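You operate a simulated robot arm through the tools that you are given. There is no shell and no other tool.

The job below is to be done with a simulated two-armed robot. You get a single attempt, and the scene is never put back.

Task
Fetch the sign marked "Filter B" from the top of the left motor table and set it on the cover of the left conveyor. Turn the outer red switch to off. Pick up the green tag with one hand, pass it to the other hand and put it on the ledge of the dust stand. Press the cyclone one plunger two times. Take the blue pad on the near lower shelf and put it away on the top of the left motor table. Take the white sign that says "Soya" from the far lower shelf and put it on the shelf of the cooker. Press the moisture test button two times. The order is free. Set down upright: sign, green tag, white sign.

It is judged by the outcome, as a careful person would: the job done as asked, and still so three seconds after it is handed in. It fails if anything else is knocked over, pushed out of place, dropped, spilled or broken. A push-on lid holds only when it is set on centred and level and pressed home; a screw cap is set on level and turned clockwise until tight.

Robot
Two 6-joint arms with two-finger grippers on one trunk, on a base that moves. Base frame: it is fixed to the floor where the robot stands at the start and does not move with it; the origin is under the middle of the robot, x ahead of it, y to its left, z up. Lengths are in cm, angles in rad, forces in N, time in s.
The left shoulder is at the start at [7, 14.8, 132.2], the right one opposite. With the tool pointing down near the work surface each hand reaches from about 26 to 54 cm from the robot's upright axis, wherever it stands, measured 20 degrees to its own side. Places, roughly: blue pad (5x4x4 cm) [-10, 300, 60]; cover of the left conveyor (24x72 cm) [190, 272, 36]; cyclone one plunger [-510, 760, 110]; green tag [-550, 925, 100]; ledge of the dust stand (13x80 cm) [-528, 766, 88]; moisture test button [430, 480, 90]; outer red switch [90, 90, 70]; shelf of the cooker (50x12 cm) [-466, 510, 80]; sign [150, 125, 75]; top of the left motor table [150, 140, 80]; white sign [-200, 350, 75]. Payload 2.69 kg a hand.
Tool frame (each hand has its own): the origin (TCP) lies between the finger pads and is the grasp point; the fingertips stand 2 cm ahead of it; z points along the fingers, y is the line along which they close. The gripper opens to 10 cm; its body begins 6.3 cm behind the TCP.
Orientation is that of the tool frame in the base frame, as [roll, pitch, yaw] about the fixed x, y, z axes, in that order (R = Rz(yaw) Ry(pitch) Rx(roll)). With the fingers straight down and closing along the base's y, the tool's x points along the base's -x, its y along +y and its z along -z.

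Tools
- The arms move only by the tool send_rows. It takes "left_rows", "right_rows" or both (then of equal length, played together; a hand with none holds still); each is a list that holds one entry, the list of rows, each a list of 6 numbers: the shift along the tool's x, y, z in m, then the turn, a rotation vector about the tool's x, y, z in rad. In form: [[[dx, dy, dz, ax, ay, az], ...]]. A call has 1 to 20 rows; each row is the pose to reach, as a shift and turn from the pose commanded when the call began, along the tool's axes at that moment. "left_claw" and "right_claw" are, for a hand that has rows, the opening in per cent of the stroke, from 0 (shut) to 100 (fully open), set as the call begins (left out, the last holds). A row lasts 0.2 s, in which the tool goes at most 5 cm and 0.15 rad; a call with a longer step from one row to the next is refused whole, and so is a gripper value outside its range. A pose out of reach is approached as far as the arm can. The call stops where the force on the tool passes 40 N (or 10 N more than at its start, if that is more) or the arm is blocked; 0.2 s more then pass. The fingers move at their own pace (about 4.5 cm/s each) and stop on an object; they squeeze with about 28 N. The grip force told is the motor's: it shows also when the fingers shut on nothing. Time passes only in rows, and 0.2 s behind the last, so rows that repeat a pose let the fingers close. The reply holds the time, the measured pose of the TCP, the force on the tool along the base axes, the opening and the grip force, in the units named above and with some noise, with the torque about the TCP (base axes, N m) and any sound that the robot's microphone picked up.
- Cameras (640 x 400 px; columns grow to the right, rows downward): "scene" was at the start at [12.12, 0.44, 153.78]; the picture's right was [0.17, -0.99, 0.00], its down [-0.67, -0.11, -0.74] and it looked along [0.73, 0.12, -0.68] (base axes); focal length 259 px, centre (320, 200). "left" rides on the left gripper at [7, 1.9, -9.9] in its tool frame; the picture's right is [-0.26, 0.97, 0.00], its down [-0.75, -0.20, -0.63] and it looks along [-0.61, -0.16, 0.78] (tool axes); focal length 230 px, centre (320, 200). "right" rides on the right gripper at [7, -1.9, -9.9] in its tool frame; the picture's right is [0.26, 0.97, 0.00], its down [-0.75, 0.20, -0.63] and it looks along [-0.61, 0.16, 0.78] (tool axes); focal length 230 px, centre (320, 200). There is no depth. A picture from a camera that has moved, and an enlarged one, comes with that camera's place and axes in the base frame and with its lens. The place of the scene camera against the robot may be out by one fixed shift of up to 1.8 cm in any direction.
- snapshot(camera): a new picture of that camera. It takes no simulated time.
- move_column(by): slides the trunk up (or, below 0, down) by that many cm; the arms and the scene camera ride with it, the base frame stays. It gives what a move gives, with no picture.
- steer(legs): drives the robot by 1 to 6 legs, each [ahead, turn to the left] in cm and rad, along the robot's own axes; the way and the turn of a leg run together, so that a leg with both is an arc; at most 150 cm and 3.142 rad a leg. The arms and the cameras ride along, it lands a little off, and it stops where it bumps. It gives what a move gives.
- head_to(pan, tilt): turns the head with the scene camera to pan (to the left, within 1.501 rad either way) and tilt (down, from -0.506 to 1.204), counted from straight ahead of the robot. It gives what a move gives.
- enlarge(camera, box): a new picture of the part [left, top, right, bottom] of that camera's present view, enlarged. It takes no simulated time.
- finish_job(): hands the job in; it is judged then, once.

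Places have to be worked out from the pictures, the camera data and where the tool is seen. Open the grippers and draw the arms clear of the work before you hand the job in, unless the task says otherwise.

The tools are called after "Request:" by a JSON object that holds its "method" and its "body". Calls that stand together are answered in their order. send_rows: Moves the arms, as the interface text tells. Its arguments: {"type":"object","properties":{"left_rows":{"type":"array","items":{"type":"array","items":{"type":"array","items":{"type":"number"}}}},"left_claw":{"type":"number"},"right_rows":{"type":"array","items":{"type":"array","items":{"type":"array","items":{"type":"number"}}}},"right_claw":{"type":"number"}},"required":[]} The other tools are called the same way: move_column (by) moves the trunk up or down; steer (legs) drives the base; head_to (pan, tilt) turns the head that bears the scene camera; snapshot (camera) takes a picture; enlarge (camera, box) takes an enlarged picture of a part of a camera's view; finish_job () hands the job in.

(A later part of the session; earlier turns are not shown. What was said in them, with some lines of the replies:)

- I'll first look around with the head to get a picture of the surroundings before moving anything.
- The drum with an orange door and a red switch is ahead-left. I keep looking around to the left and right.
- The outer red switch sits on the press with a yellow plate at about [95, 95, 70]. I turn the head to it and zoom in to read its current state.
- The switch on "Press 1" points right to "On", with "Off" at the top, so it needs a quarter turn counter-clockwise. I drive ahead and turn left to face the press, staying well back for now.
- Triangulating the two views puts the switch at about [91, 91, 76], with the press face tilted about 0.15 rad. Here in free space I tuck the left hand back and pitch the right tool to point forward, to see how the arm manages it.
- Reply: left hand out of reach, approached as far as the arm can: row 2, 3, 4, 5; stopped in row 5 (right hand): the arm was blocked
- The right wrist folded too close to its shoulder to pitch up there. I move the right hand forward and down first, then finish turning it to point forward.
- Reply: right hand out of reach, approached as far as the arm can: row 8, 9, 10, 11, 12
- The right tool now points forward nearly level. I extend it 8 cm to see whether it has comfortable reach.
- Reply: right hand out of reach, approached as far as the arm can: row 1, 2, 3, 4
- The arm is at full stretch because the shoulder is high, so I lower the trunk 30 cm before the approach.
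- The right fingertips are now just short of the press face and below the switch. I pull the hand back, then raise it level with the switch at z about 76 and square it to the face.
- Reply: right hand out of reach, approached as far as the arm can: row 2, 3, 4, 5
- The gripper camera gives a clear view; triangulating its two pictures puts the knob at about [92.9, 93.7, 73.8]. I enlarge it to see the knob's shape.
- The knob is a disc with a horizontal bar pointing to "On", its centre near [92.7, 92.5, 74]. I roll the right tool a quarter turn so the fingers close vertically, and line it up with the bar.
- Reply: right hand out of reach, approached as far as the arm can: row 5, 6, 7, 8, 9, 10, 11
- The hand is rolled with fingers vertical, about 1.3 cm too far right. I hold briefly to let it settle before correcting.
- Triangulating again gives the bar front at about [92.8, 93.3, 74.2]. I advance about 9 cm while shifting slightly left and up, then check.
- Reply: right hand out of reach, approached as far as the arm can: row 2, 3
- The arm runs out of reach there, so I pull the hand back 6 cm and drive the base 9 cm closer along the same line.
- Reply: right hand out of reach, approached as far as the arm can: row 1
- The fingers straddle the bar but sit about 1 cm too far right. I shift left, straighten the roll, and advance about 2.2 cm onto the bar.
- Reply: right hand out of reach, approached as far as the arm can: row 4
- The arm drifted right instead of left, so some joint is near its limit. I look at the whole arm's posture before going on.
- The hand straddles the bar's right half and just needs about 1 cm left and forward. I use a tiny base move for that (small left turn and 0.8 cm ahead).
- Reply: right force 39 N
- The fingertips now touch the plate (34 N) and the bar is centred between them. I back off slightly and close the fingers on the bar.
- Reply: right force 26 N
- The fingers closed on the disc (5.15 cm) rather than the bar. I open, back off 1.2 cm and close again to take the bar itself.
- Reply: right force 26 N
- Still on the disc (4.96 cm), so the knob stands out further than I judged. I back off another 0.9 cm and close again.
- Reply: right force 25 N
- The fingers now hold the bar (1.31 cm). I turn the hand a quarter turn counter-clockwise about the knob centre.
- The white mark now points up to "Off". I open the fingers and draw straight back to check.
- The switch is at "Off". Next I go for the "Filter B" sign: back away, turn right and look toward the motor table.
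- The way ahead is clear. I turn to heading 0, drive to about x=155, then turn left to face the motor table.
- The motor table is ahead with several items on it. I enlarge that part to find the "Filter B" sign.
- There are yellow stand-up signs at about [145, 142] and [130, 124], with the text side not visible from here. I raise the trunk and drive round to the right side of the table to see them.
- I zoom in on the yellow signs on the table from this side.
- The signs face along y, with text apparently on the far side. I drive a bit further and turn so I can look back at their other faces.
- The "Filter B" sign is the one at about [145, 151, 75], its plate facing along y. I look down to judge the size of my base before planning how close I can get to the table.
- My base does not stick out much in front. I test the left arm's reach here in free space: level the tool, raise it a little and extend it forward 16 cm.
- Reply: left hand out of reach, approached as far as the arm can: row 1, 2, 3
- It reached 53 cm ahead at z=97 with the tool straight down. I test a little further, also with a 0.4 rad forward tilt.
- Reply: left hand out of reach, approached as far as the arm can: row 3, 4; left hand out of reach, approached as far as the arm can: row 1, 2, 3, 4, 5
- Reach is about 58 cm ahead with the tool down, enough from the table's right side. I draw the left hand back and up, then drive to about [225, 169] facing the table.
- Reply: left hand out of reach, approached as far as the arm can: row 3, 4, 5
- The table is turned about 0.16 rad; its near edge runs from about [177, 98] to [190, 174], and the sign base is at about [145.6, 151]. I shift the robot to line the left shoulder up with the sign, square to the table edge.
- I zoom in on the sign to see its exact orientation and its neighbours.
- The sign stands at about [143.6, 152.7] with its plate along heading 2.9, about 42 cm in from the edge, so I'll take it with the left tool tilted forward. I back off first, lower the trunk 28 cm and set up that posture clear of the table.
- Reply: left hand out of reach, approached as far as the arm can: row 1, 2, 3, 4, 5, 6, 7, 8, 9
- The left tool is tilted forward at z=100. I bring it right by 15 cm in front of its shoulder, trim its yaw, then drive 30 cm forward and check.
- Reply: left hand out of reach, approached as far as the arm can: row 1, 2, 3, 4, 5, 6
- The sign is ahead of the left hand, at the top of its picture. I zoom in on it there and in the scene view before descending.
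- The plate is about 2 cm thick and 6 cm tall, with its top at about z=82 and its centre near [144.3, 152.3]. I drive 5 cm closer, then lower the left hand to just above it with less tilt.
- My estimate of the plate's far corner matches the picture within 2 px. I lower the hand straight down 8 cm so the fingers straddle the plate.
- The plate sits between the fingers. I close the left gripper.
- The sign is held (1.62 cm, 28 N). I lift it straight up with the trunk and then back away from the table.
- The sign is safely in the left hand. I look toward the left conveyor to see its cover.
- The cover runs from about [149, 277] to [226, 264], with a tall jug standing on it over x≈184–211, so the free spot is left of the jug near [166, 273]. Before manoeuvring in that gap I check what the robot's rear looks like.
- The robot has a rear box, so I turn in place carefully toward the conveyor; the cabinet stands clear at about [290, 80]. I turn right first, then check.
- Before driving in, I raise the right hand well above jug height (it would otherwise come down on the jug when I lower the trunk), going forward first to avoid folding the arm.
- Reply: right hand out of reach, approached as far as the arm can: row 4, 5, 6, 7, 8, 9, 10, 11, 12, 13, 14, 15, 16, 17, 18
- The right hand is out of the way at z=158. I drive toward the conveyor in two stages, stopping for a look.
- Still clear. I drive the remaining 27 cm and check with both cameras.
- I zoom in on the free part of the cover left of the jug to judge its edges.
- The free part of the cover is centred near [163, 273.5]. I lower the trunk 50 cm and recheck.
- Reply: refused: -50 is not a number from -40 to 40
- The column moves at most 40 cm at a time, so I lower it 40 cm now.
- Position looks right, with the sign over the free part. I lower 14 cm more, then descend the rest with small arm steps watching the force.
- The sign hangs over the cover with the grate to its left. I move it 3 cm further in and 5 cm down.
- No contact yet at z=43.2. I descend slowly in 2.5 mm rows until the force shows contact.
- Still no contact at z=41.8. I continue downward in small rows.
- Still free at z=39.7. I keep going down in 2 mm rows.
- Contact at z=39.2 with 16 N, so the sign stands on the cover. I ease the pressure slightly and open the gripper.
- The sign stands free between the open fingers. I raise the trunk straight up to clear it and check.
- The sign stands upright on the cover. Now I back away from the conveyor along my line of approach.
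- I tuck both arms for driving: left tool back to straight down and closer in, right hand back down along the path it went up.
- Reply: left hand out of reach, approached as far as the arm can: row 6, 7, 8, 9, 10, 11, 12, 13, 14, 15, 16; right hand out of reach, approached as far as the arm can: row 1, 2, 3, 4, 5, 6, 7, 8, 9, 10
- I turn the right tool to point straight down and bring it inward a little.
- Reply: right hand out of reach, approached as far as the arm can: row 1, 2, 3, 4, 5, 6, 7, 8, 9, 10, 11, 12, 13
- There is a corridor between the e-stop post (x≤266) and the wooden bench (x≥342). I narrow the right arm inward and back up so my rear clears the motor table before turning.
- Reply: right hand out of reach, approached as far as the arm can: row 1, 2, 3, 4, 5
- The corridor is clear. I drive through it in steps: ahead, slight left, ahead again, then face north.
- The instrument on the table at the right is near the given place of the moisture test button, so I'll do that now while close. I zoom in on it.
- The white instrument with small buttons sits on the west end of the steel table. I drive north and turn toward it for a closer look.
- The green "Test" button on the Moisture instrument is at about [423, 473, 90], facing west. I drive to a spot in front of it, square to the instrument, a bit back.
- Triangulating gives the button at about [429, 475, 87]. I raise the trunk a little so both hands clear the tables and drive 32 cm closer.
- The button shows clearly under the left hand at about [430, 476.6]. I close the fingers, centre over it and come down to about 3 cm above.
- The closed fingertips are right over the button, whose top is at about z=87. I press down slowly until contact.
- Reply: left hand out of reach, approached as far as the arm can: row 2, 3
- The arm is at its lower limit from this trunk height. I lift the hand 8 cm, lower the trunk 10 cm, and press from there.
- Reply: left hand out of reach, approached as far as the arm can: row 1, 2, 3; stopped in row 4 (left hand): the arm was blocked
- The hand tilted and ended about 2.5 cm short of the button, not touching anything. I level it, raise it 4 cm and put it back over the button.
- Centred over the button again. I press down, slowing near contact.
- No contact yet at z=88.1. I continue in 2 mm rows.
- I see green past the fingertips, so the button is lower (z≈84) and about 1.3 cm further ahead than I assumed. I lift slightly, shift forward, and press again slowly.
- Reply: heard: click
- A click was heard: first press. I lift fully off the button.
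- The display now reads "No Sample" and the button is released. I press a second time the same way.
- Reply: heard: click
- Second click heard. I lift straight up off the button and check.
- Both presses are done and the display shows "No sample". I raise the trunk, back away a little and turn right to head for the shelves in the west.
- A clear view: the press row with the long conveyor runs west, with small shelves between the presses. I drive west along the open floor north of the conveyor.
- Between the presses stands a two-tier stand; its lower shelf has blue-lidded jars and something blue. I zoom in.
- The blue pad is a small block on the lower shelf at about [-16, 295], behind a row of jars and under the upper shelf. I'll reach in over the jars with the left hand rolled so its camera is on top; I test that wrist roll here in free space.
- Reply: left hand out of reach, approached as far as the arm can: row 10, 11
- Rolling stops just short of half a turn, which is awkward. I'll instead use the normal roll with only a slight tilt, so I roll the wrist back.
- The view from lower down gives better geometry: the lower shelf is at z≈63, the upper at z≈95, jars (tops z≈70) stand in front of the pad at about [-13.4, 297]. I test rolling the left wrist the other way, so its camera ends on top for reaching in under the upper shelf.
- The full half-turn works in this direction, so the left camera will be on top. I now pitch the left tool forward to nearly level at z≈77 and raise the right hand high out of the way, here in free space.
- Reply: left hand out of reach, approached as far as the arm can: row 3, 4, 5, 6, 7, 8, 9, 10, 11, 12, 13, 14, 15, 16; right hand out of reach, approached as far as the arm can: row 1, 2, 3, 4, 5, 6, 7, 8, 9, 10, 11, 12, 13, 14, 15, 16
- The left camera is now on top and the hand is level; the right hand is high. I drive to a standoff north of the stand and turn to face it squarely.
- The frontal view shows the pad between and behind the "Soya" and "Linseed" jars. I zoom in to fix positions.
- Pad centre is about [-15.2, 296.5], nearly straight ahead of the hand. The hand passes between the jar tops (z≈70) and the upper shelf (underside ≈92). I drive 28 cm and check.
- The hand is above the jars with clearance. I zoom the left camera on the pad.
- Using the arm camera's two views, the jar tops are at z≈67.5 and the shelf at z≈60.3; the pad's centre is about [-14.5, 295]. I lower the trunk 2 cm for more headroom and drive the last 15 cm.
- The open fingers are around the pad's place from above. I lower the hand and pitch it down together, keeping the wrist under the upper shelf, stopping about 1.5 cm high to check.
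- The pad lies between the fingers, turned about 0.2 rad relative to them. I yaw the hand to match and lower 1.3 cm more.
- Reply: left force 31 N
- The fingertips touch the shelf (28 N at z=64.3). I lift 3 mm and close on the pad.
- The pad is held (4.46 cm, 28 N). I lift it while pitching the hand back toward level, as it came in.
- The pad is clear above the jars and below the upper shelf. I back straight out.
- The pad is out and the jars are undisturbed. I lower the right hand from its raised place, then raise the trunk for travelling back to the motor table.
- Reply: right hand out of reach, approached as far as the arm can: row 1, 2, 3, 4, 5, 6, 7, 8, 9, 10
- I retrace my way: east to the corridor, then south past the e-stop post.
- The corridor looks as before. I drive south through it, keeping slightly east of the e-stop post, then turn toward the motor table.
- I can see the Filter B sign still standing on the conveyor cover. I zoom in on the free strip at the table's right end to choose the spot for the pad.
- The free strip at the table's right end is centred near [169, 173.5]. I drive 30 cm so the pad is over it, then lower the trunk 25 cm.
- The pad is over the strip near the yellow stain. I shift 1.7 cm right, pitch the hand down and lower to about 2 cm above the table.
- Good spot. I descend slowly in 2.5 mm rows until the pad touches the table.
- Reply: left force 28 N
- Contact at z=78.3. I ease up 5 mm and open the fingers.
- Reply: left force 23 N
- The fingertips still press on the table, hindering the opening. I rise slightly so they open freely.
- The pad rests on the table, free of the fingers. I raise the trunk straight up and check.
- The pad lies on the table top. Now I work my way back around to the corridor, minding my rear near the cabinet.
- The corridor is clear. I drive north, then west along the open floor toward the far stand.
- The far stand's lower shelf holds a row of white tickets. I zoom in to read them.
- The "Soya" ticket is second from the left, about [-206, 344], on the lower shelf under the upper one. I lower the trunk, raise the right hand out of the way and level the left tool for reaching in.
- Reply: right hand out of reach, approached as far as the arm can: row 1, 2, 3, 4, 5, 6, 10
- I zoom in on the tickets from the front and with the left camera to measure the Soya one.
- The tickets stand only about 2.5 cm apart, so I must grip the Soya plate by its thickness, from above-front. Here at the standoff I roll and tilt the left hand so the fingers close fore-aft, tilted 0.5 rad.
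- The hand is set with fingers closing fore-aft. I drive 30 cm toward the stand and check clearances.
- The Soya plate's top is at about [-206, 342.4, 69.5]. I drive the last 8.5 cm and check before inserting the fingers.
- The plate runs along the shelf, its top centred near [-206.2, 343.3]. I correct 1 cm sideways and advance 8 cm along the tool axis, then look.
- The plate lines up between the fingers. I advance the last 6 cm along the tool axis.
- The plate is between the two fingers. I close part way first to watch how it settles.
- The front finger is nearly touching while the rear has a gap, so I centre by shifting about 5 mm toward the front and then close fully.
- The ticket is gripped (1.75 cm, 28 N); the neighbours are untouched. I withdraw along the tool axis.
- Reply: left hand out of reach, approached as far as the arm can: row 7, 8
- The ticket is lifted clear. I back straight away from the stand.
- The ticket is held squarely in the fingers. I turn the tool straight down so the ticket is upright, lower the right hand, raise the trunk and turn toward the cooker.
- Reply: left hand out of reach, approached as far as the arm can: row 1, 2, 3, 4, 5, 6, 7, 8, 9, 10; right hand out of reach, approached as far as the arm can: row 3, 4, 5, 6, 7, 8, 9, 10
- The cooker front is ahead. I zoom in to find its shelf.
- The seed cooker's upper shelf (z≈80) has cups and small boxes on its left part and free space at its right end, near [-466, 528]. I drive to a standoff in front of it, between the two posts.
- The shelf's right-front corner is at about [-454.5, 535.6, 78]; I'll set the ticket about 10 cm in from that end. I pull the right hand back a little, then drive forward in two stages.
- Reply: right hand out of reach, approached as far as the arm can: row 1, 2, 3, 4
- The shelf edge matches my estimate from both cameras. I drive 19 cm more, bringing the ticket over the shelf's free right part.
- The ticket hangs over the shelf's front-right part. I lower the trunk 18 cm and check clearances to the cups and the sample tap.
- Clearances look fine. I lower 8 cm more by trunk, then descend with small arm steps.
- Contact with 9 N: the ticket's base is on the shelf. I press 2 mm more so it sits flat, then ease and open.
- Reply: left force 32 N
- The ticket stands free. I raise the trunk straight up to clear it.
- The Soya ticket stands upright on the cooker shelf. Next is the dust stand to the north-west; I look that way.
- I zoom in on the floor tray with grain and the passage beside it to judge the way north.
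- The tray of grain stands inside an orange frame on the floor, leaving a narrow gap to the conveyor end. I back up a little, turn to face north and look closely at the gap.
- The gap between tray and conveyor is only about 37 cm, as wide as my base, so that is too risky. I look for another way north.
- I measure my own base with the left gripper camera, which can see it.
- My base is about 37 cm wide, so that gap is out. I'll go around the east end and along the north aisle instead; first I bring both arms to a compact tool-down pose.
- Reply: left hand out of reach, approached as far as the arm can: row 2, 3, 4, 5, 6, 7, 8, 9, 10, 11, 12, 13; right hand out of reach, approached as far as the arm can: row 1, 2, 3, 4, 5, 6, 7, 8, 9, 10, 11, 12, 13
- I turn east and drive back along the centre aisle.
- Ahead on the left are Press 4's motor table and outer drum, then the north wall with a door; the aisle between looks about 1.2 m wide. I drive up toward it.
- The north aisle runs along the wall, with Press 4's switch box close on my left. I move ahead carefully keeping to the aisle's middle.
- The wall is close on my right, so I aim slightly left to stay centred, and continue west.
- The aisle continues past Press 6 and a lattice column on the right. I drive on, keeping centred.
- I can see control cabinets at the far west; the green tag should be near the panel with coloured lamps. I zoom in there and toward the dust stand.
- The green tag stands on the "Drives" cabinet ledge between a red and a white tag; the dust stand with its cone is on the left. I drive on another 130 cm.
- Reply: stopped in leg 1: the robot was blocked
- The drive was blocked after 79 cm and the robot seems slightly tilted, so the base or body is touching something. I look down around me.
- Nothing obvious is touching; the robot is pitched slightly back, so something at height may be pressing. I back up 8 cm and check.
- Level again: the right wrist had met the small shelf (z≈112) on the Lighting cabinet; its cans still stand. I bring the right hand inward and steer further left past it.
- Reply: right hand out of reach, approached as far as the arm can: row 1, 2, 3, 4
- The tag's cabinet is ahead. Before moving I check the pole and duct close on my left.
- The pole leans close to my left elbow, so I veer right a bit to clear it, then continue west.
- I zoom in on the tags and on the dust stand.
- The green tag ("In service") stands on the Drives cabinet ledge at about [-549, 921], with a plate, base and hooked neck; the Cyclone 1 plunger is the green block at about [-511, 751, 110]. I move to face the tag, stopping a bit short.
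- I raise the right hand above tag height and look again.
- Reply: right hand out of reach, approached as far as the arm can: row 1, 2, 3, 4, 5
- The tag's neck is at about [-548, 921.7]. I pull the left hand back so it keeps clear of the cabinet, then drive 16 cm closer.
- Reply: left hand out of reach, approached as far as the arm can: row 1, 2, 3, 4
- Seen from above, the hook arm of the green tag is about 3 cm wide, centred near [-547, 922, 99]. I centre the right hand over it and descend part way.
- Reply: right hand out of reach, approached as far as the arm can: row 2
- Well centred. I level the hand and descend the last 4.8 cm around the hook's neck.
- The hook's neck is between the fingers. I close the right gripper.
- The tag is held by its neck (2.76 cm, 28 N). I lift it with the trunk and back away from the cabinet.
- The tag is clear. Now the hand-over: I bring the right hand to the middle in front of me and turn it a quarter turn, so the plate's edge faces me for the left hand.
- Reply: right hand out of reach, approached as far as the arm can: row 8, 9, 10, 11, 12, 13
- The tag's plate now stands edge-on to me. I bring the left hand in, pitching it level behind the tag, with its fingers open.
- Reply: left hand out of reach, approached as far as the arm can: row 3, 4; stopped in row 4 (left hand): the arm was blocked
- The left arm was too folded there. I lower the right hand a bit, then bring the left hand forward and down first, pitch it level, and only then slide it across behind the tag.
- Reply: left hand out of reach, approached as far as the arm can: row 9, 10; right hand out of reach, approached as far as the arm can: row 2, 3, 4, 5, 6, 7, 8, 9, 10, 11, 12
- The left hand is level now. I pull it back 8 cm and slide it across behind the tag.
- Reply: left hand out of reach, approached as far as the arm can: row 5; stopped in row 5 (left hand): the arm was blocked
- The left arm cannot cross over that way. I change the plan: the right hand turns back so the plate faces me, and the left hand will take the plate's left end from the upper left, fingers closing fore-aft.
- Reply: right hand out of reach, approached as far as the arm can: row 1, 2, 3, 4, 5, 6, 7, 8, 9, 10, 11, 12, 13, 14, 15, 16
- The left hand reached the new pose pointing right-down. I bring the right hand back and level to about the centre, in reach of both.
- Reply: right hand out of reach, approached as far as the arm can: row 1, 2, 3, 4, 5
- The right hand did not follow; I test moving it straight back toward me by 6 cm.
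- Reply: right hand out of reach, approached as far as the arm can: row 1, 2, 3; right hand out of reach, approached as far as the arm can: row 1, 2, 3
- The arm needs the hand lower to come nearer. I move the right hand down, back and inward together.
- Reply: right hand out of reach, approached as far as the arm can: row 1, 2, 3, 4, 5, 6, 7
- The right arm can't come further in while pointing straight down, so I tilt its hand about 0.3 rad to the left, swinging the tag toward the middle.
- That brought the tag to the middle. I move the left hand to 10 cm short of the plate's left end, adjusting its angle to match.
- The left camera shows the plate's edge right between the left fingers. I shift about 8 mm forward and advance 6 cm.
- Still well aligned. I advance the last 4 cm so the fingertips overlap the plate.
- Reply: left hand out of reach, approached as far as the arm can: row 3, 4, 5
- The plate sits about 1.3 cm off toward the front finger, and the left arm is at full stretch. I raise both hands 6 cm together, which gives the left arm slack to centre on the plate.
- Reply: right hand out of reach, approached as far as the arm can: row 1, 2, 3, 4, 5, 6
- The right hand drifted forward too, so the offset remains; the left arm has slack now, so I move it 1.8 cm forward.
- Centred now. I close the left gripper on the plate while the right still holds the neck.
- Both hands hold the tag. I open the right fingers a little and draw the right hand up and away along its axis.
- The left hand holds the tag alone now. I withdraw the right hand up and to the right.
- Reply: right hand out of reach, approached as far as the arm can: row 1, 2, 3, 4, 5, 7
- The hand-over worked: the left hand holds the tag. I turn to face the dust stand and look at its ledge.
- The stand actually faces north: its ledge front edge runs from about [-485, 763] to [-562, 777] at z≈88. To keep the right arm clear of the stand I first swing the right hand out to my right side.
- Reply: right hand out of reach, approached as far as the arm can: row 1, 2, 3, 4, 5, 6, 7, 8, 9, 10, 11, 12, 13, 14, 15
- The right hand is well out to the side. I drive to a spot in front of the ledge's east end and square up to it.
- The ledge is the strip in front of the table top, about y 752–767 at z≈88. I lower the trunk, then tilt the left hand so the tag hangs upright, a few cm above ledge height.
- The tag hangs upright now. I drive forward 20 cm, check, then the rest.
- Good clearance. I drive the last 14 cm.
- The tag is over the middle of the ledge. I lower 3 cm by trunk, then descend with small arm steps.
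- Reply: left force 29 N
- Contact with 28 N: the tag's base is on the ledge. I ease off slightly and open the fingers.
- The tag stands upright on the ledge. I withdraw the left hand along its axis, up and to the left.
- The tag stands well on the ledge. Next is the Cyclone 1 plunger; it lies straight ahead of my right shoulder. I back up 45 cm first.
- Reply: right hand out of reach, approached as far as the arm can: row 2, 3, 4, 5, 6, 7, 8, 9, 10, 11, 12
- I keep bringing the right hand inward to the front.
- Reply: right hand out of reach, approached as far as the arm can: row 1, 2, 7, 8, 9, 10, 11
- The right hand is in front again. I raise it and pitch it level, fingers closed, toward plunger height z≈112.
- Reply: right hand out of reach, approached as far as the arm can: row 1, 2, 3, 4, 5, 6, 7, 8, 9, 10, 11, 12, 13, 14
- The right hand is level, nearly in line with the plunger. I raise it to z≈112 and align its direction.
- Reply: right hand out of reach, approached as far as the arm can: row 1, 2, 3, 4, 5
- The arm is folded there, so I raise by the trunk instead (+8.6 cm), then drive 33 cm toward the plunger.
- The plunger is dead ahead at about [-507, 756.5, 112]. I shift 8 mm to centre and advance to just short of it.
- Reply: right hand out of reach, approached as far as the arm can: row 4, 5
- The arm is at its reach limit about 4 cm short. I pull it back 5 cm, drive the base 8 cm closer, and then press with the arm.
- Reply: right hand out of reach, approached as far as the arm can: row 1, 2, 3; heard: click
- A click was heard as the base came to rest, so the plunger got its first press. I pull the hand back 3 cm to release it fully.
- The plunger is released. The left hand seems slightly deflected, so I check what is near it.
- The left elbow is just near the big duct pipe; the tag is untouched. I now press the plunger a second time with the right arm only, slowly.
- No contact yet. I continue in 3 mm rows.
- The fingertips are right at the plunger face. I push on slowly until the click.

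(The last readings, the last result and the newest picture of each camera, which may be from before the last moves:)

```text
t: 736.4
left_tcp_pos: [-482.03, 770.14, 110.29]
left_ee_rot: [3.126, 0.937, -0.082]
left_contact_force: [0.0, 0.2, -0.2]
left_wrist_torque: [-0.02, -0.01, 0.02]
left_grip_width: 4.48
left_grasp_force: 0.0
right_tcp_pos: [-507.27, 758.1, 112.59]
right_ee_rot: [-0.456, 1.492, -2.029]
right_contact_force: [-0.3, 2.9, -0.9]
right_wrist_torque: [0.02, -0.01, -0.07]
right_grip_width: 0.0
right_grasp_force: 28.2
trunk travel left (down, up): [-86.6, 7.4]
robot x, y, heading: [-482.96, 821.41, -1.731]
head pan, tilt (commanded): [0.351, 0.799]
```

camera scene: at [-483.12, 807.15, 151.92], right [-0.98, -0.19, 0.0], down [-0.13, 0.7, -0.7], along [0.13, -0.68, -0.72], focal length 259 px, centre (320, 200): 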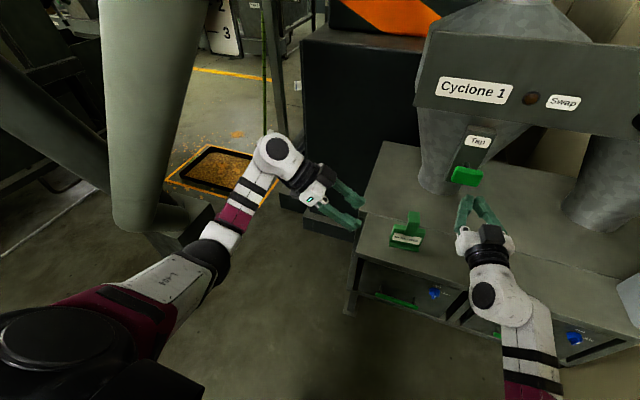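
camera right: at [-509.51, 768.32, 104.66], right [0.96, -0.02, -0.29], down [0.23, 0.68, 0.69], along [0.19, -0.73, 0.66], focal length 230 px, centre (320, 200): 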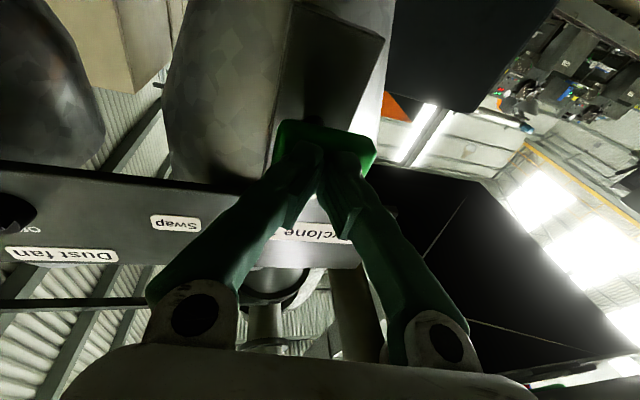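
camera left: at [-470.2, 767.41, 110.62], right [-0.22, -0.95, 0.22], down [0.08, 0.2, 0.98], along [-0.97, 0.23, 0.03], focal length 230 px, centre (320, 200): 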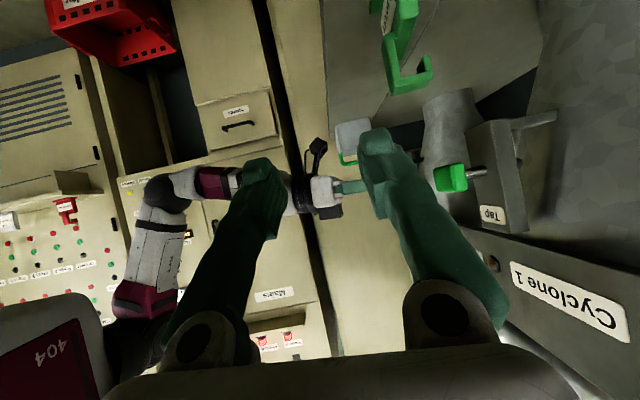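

Spring force is building (3 N). I keep pushing slowly until it clicks.

Request:
{"method": "send_rows", "body": {"right_rows": [[[0, 0, 0.003, 0, 0, 0], [0, 0, 0.006, 0, 0, 0], [0, 0, 0.009, 0, 0, 0]]], "right_claw": 0}}

```text
t: 737.2
left_tcp_pos: [-481.92, 770.25, 110.33]
left_ee_rot: [3.123, 0.939, -0.084]
left_contact_force: [0.8, -0.5, 0.3]
left_wrist_torque: [-0.02, -0.01, -0.02]
left_grip_width: 4.51
left_grasp_force: 0.1
right_tcp_pos: [-506.71, 757.75, 114.06]
right_ee_rot: [-0.377, 1.472, -1.932]
right_contact_force: [0.4, 3.9, -1.7]
right_wrist_torque: [0.03, -0.04, -0.07]
right_grip_width: 0.03
right_grasp_force: 27.5
right hand out of reach, approached as far as the arm can: row 2, 3
trunk travel left (down, up): [-86.6, 7.4]
robot x, y, heading: [-482.87, 820.97, -1.728]
head pan, tilt (commanded): [0.351, 0.799]
heard: click
```

Second click heard. I withdraw the right hand straight back.

Request:
{"method": "send_rows", "body": {"right_rows": [[[0, 0, -0.01, 0, 0, 0], [0, 0, -0.03, 0, 0, 0], [0, 0, -0.05, 0, 0, 0], [0, 0, -0.06, 0, 0, 0]]], "right_claw": 0}}

Request:
{"method": "snapshot", "body": {"camera": "scene"}}

Request:
{"method": "enlarge", "body": {"camera": "scene", "box": [340, 120, 560, 280]}}

```text
t: 738.2
left_tcp_pos: [-481.82, 770.21, 110.41]
left_ee_rot: [3.125, 0.938, -0.081]
left_contact_force: [-0.1, -0.1, -0.5]
left_wrist_torque: [-0.01, -0.02, 0.02]
left_grip_width: 4.51
left_grasp_force: 0.0
right_tcp_pos: [-507.4, 763.13, 112.05]
right_ee_rot: [-0.461, 1.488, -2.03]
right_contact_force: [-0.2, -0.4, -0.5]
right_wrist_torque: [-0.02, 0.02, -0.02]
right_grip_width: 0.0
right_grasp_force: 27.7
right hand out of reach, approached as far as the arm can: row 1
trunk travel left (down, up): [-86.6, 7.4]
robot x, y, heading: [-482.8, 820.84, -1.737]
head pan, tilt (commanded): [0.351, 0.799]
```

```text
taken
camera scene: at [-482.96, 807.25, 151.93], right [-0.98, -0.19, 0.0], down [-0.13, 0.7, -0.7], along [0.13, -0.69, -0.72], focal length 259 px, centre (320, 200)
```

scene: 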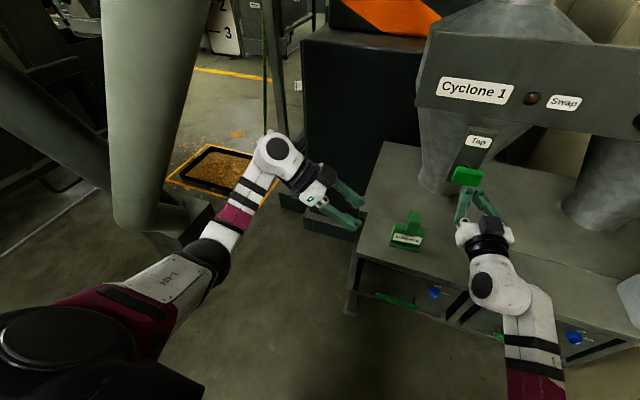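

```text
2.50 times, centred on (450, 200) of scene
camera zoom: at [-482.96, 807.25, 151.93], right [-0.98, -0.19, 0.0], down [-0.13, 0.7, -0.7], along [0.13, -0.69, -0.72], focal length 647 px, centre (-5, 200)
```

zoom: 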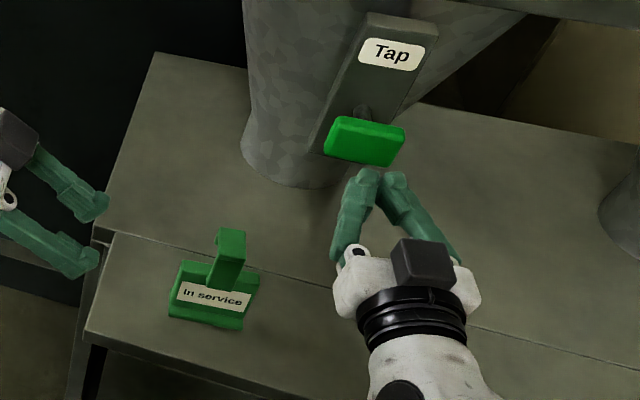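

Both presses are done and the tag is untouched. I back away from the stand and open both grippers, arms clear.

Request:
{"method": "steer", "body": {"legs": [[-32, 0]]}}

Request:
{"method": "send_rows", "body": {"left_rows": [[[0, 0, 0, 0, 0, 0], [0, 0, 0, 0, 0, 0], [0, 0, 0, 0, 0, 0]]], "left_claw": 100, "right_rows": [[[0, 0, 0, 0, 0, 0], [0, 0, 0, 0, 0, 0], [0, 0, 0, 0, 0, 0]]], "right_claw": 100}}

Request:
{"method": "head_to", "body": {"pan": 0.0, "tilt": 0.5}}

Request:
{"method": "snapshot", "body": {"camera": "scene"}}

Request:
{"method": "enlarge", "body": {"camera": "scene", "box": [260, 60, 540, 260]}}

```text
t: 740.3
left_tcp_pos: [-476.78, 801.59, 110.25]
left_ee_rot: [3.128, 0.939, -0.077]
left_contact_force: [0.6, -0.5, 0.6]
left_wrist_torque: [0.03, 0.01, 0.0]
left_grip_width: 4.5
left_grasp_force: 0.3
right_tcp_pos: [-502.17, 794.54, 111.91]
right_ee_rot: [-0.452, 1.49, -2.019]
right_contact_force: [0.3, 0.5, 0.6]
right_wrist_torque: [-0.01, -0.01, 0.0]
right_grip_width: 0.0
right_grasp_force: 28.0
trunk travel left (down, up): [-86.6, 7.4]
robot x, y, heading: [-477.59, 852.76, -1.737]
head pan, tilt (commanded): [0.351, 0.799]
```

```text
t: 741.1
left_tcp_pos: [-476.8, 801.76, 110.31]
left_ee_rot: [3.124, 0.939, -0.081]
left_contact_force: [0.8, 0.2, -0.2]
left_wrist_torque: [0.02, -0.02, 0.01]
left_grip_width: 9.98
left_grasp_force: 0.0
right_tcp_pos: [-502.19, 794.72, 111.96]
right_ee_rot: [-0.445, 1.487, -2.013]
right_contact_force: [0.8, 0.0, 0.1]
right_wrist_torque: [-0.01, 0.0, 0.01]
right_grip_width: 6.99
right_grasp_force: 0.0
trunk travel left (down, up): [-86.6, 7.4]
robot x, y, heading: [-477.57, 852.55, -1.733]
head pan, tilt (commanded): [0.351, 0.799]
```

```text
t: 741.9
left_tcp_pos: [-476.84, 801.76, 110.37]
left_ee_rot: [3.126, 0.94, -0.08]
left_contact_force: [-0.1, 0.3, 0.0]
left_wrist_torque: [0.02, 0.0, 0.01]
left_grip_width: 9.99
left_grasp_force: 0.1
right_tcp_pos: [-502.11, 794.57, 111.98]
right_ee_rot: [-0.448, 1.488, -2.017]
right_contact_force: [-1.2, 0.9, -0.1]
right_wrist_torque: [-0.03, -0.01, 0.0]
right_grip_width: 9.99
right_grasp_force: 0.0
trunk travel left (down, up): [-86.6, 7.4]
robot x, y, heading: [-477.5, 852.44, -1.737]
head pan, tilt (commanded): [0.0, 0.499]
```

```text
taken
camera scene: at [-480.89, 837.77, 154.51], right [-0.99, 0.16, 0.0], down [0.08, 0.47, -0.88], along [-0.14, -0.87, -0.48], focal length 259 px, centre (320, 200)
```

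scene: 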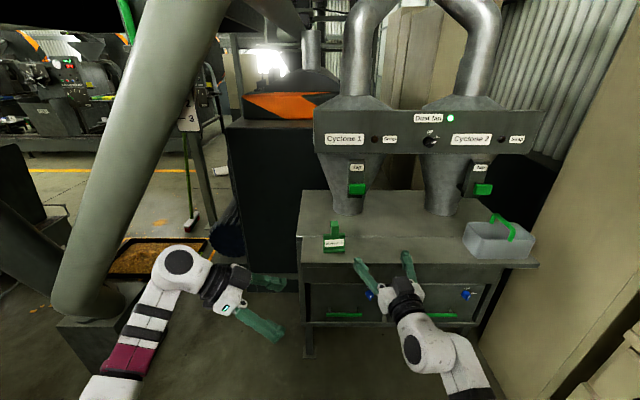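

```text
2.00 times, centred on (400, 160) of scene
camera zoom: at [-480.89, 837.77, 154.51], right [-0.99, 0.16, 0.0], down [0.08, 0.47, -0.88], along [-0.14, -0.87, -0.48], focal length 517 px, centre (160, 280)
```

zoom: 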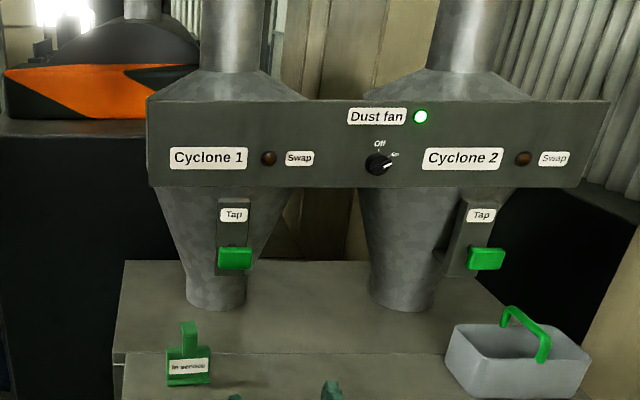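

Everything asked is done: the tag stands upright on the ledge, both plungers look normal, and my hands are open and clear. I hand the job in.

Request:
{"method": "finish_job", "body": {}}

```text
The job is handed in.
```

I did all seven tasks and handed the job in. I have no verdict on how it was judged.

- **Filter B sign:** it stands upright on the cover of the left conveyor, left of the jug.
- **Outer red switch:** the Press 1 switch near [93, 93, 74] is turned to Off.
- **Green tag:** the right hand picked it up and passed it to the left. The left hand set it upright on the ledge of the dust stand, near the east end.
- **Cyclone one plunger:** I heard two clicks. The first came while I was driving up to it, so the robot's movement pressed it rather than a deliberate push. I counted that as the first press and pressed once more.
- **Blue pad:** it lies on top of the left motor table, near the right end.
- **White "Soya" sign:** it stands upright at the right end of the seed cooker's upper shelf.
- **Moisture test button:** pressed twice, with a click each time. The display then read "No sample".

- **Bump in the north aisle:** my right wrist most likely hit the small shelf on the Lighting cabinet. The cans on it were still standing afterwards, but I did not go back to check again at the end.
- **Duct near the dust stand:** my left elbow may also have brushed the large duct pipe there.

Both grippers were open and the arms clear when I handed in.
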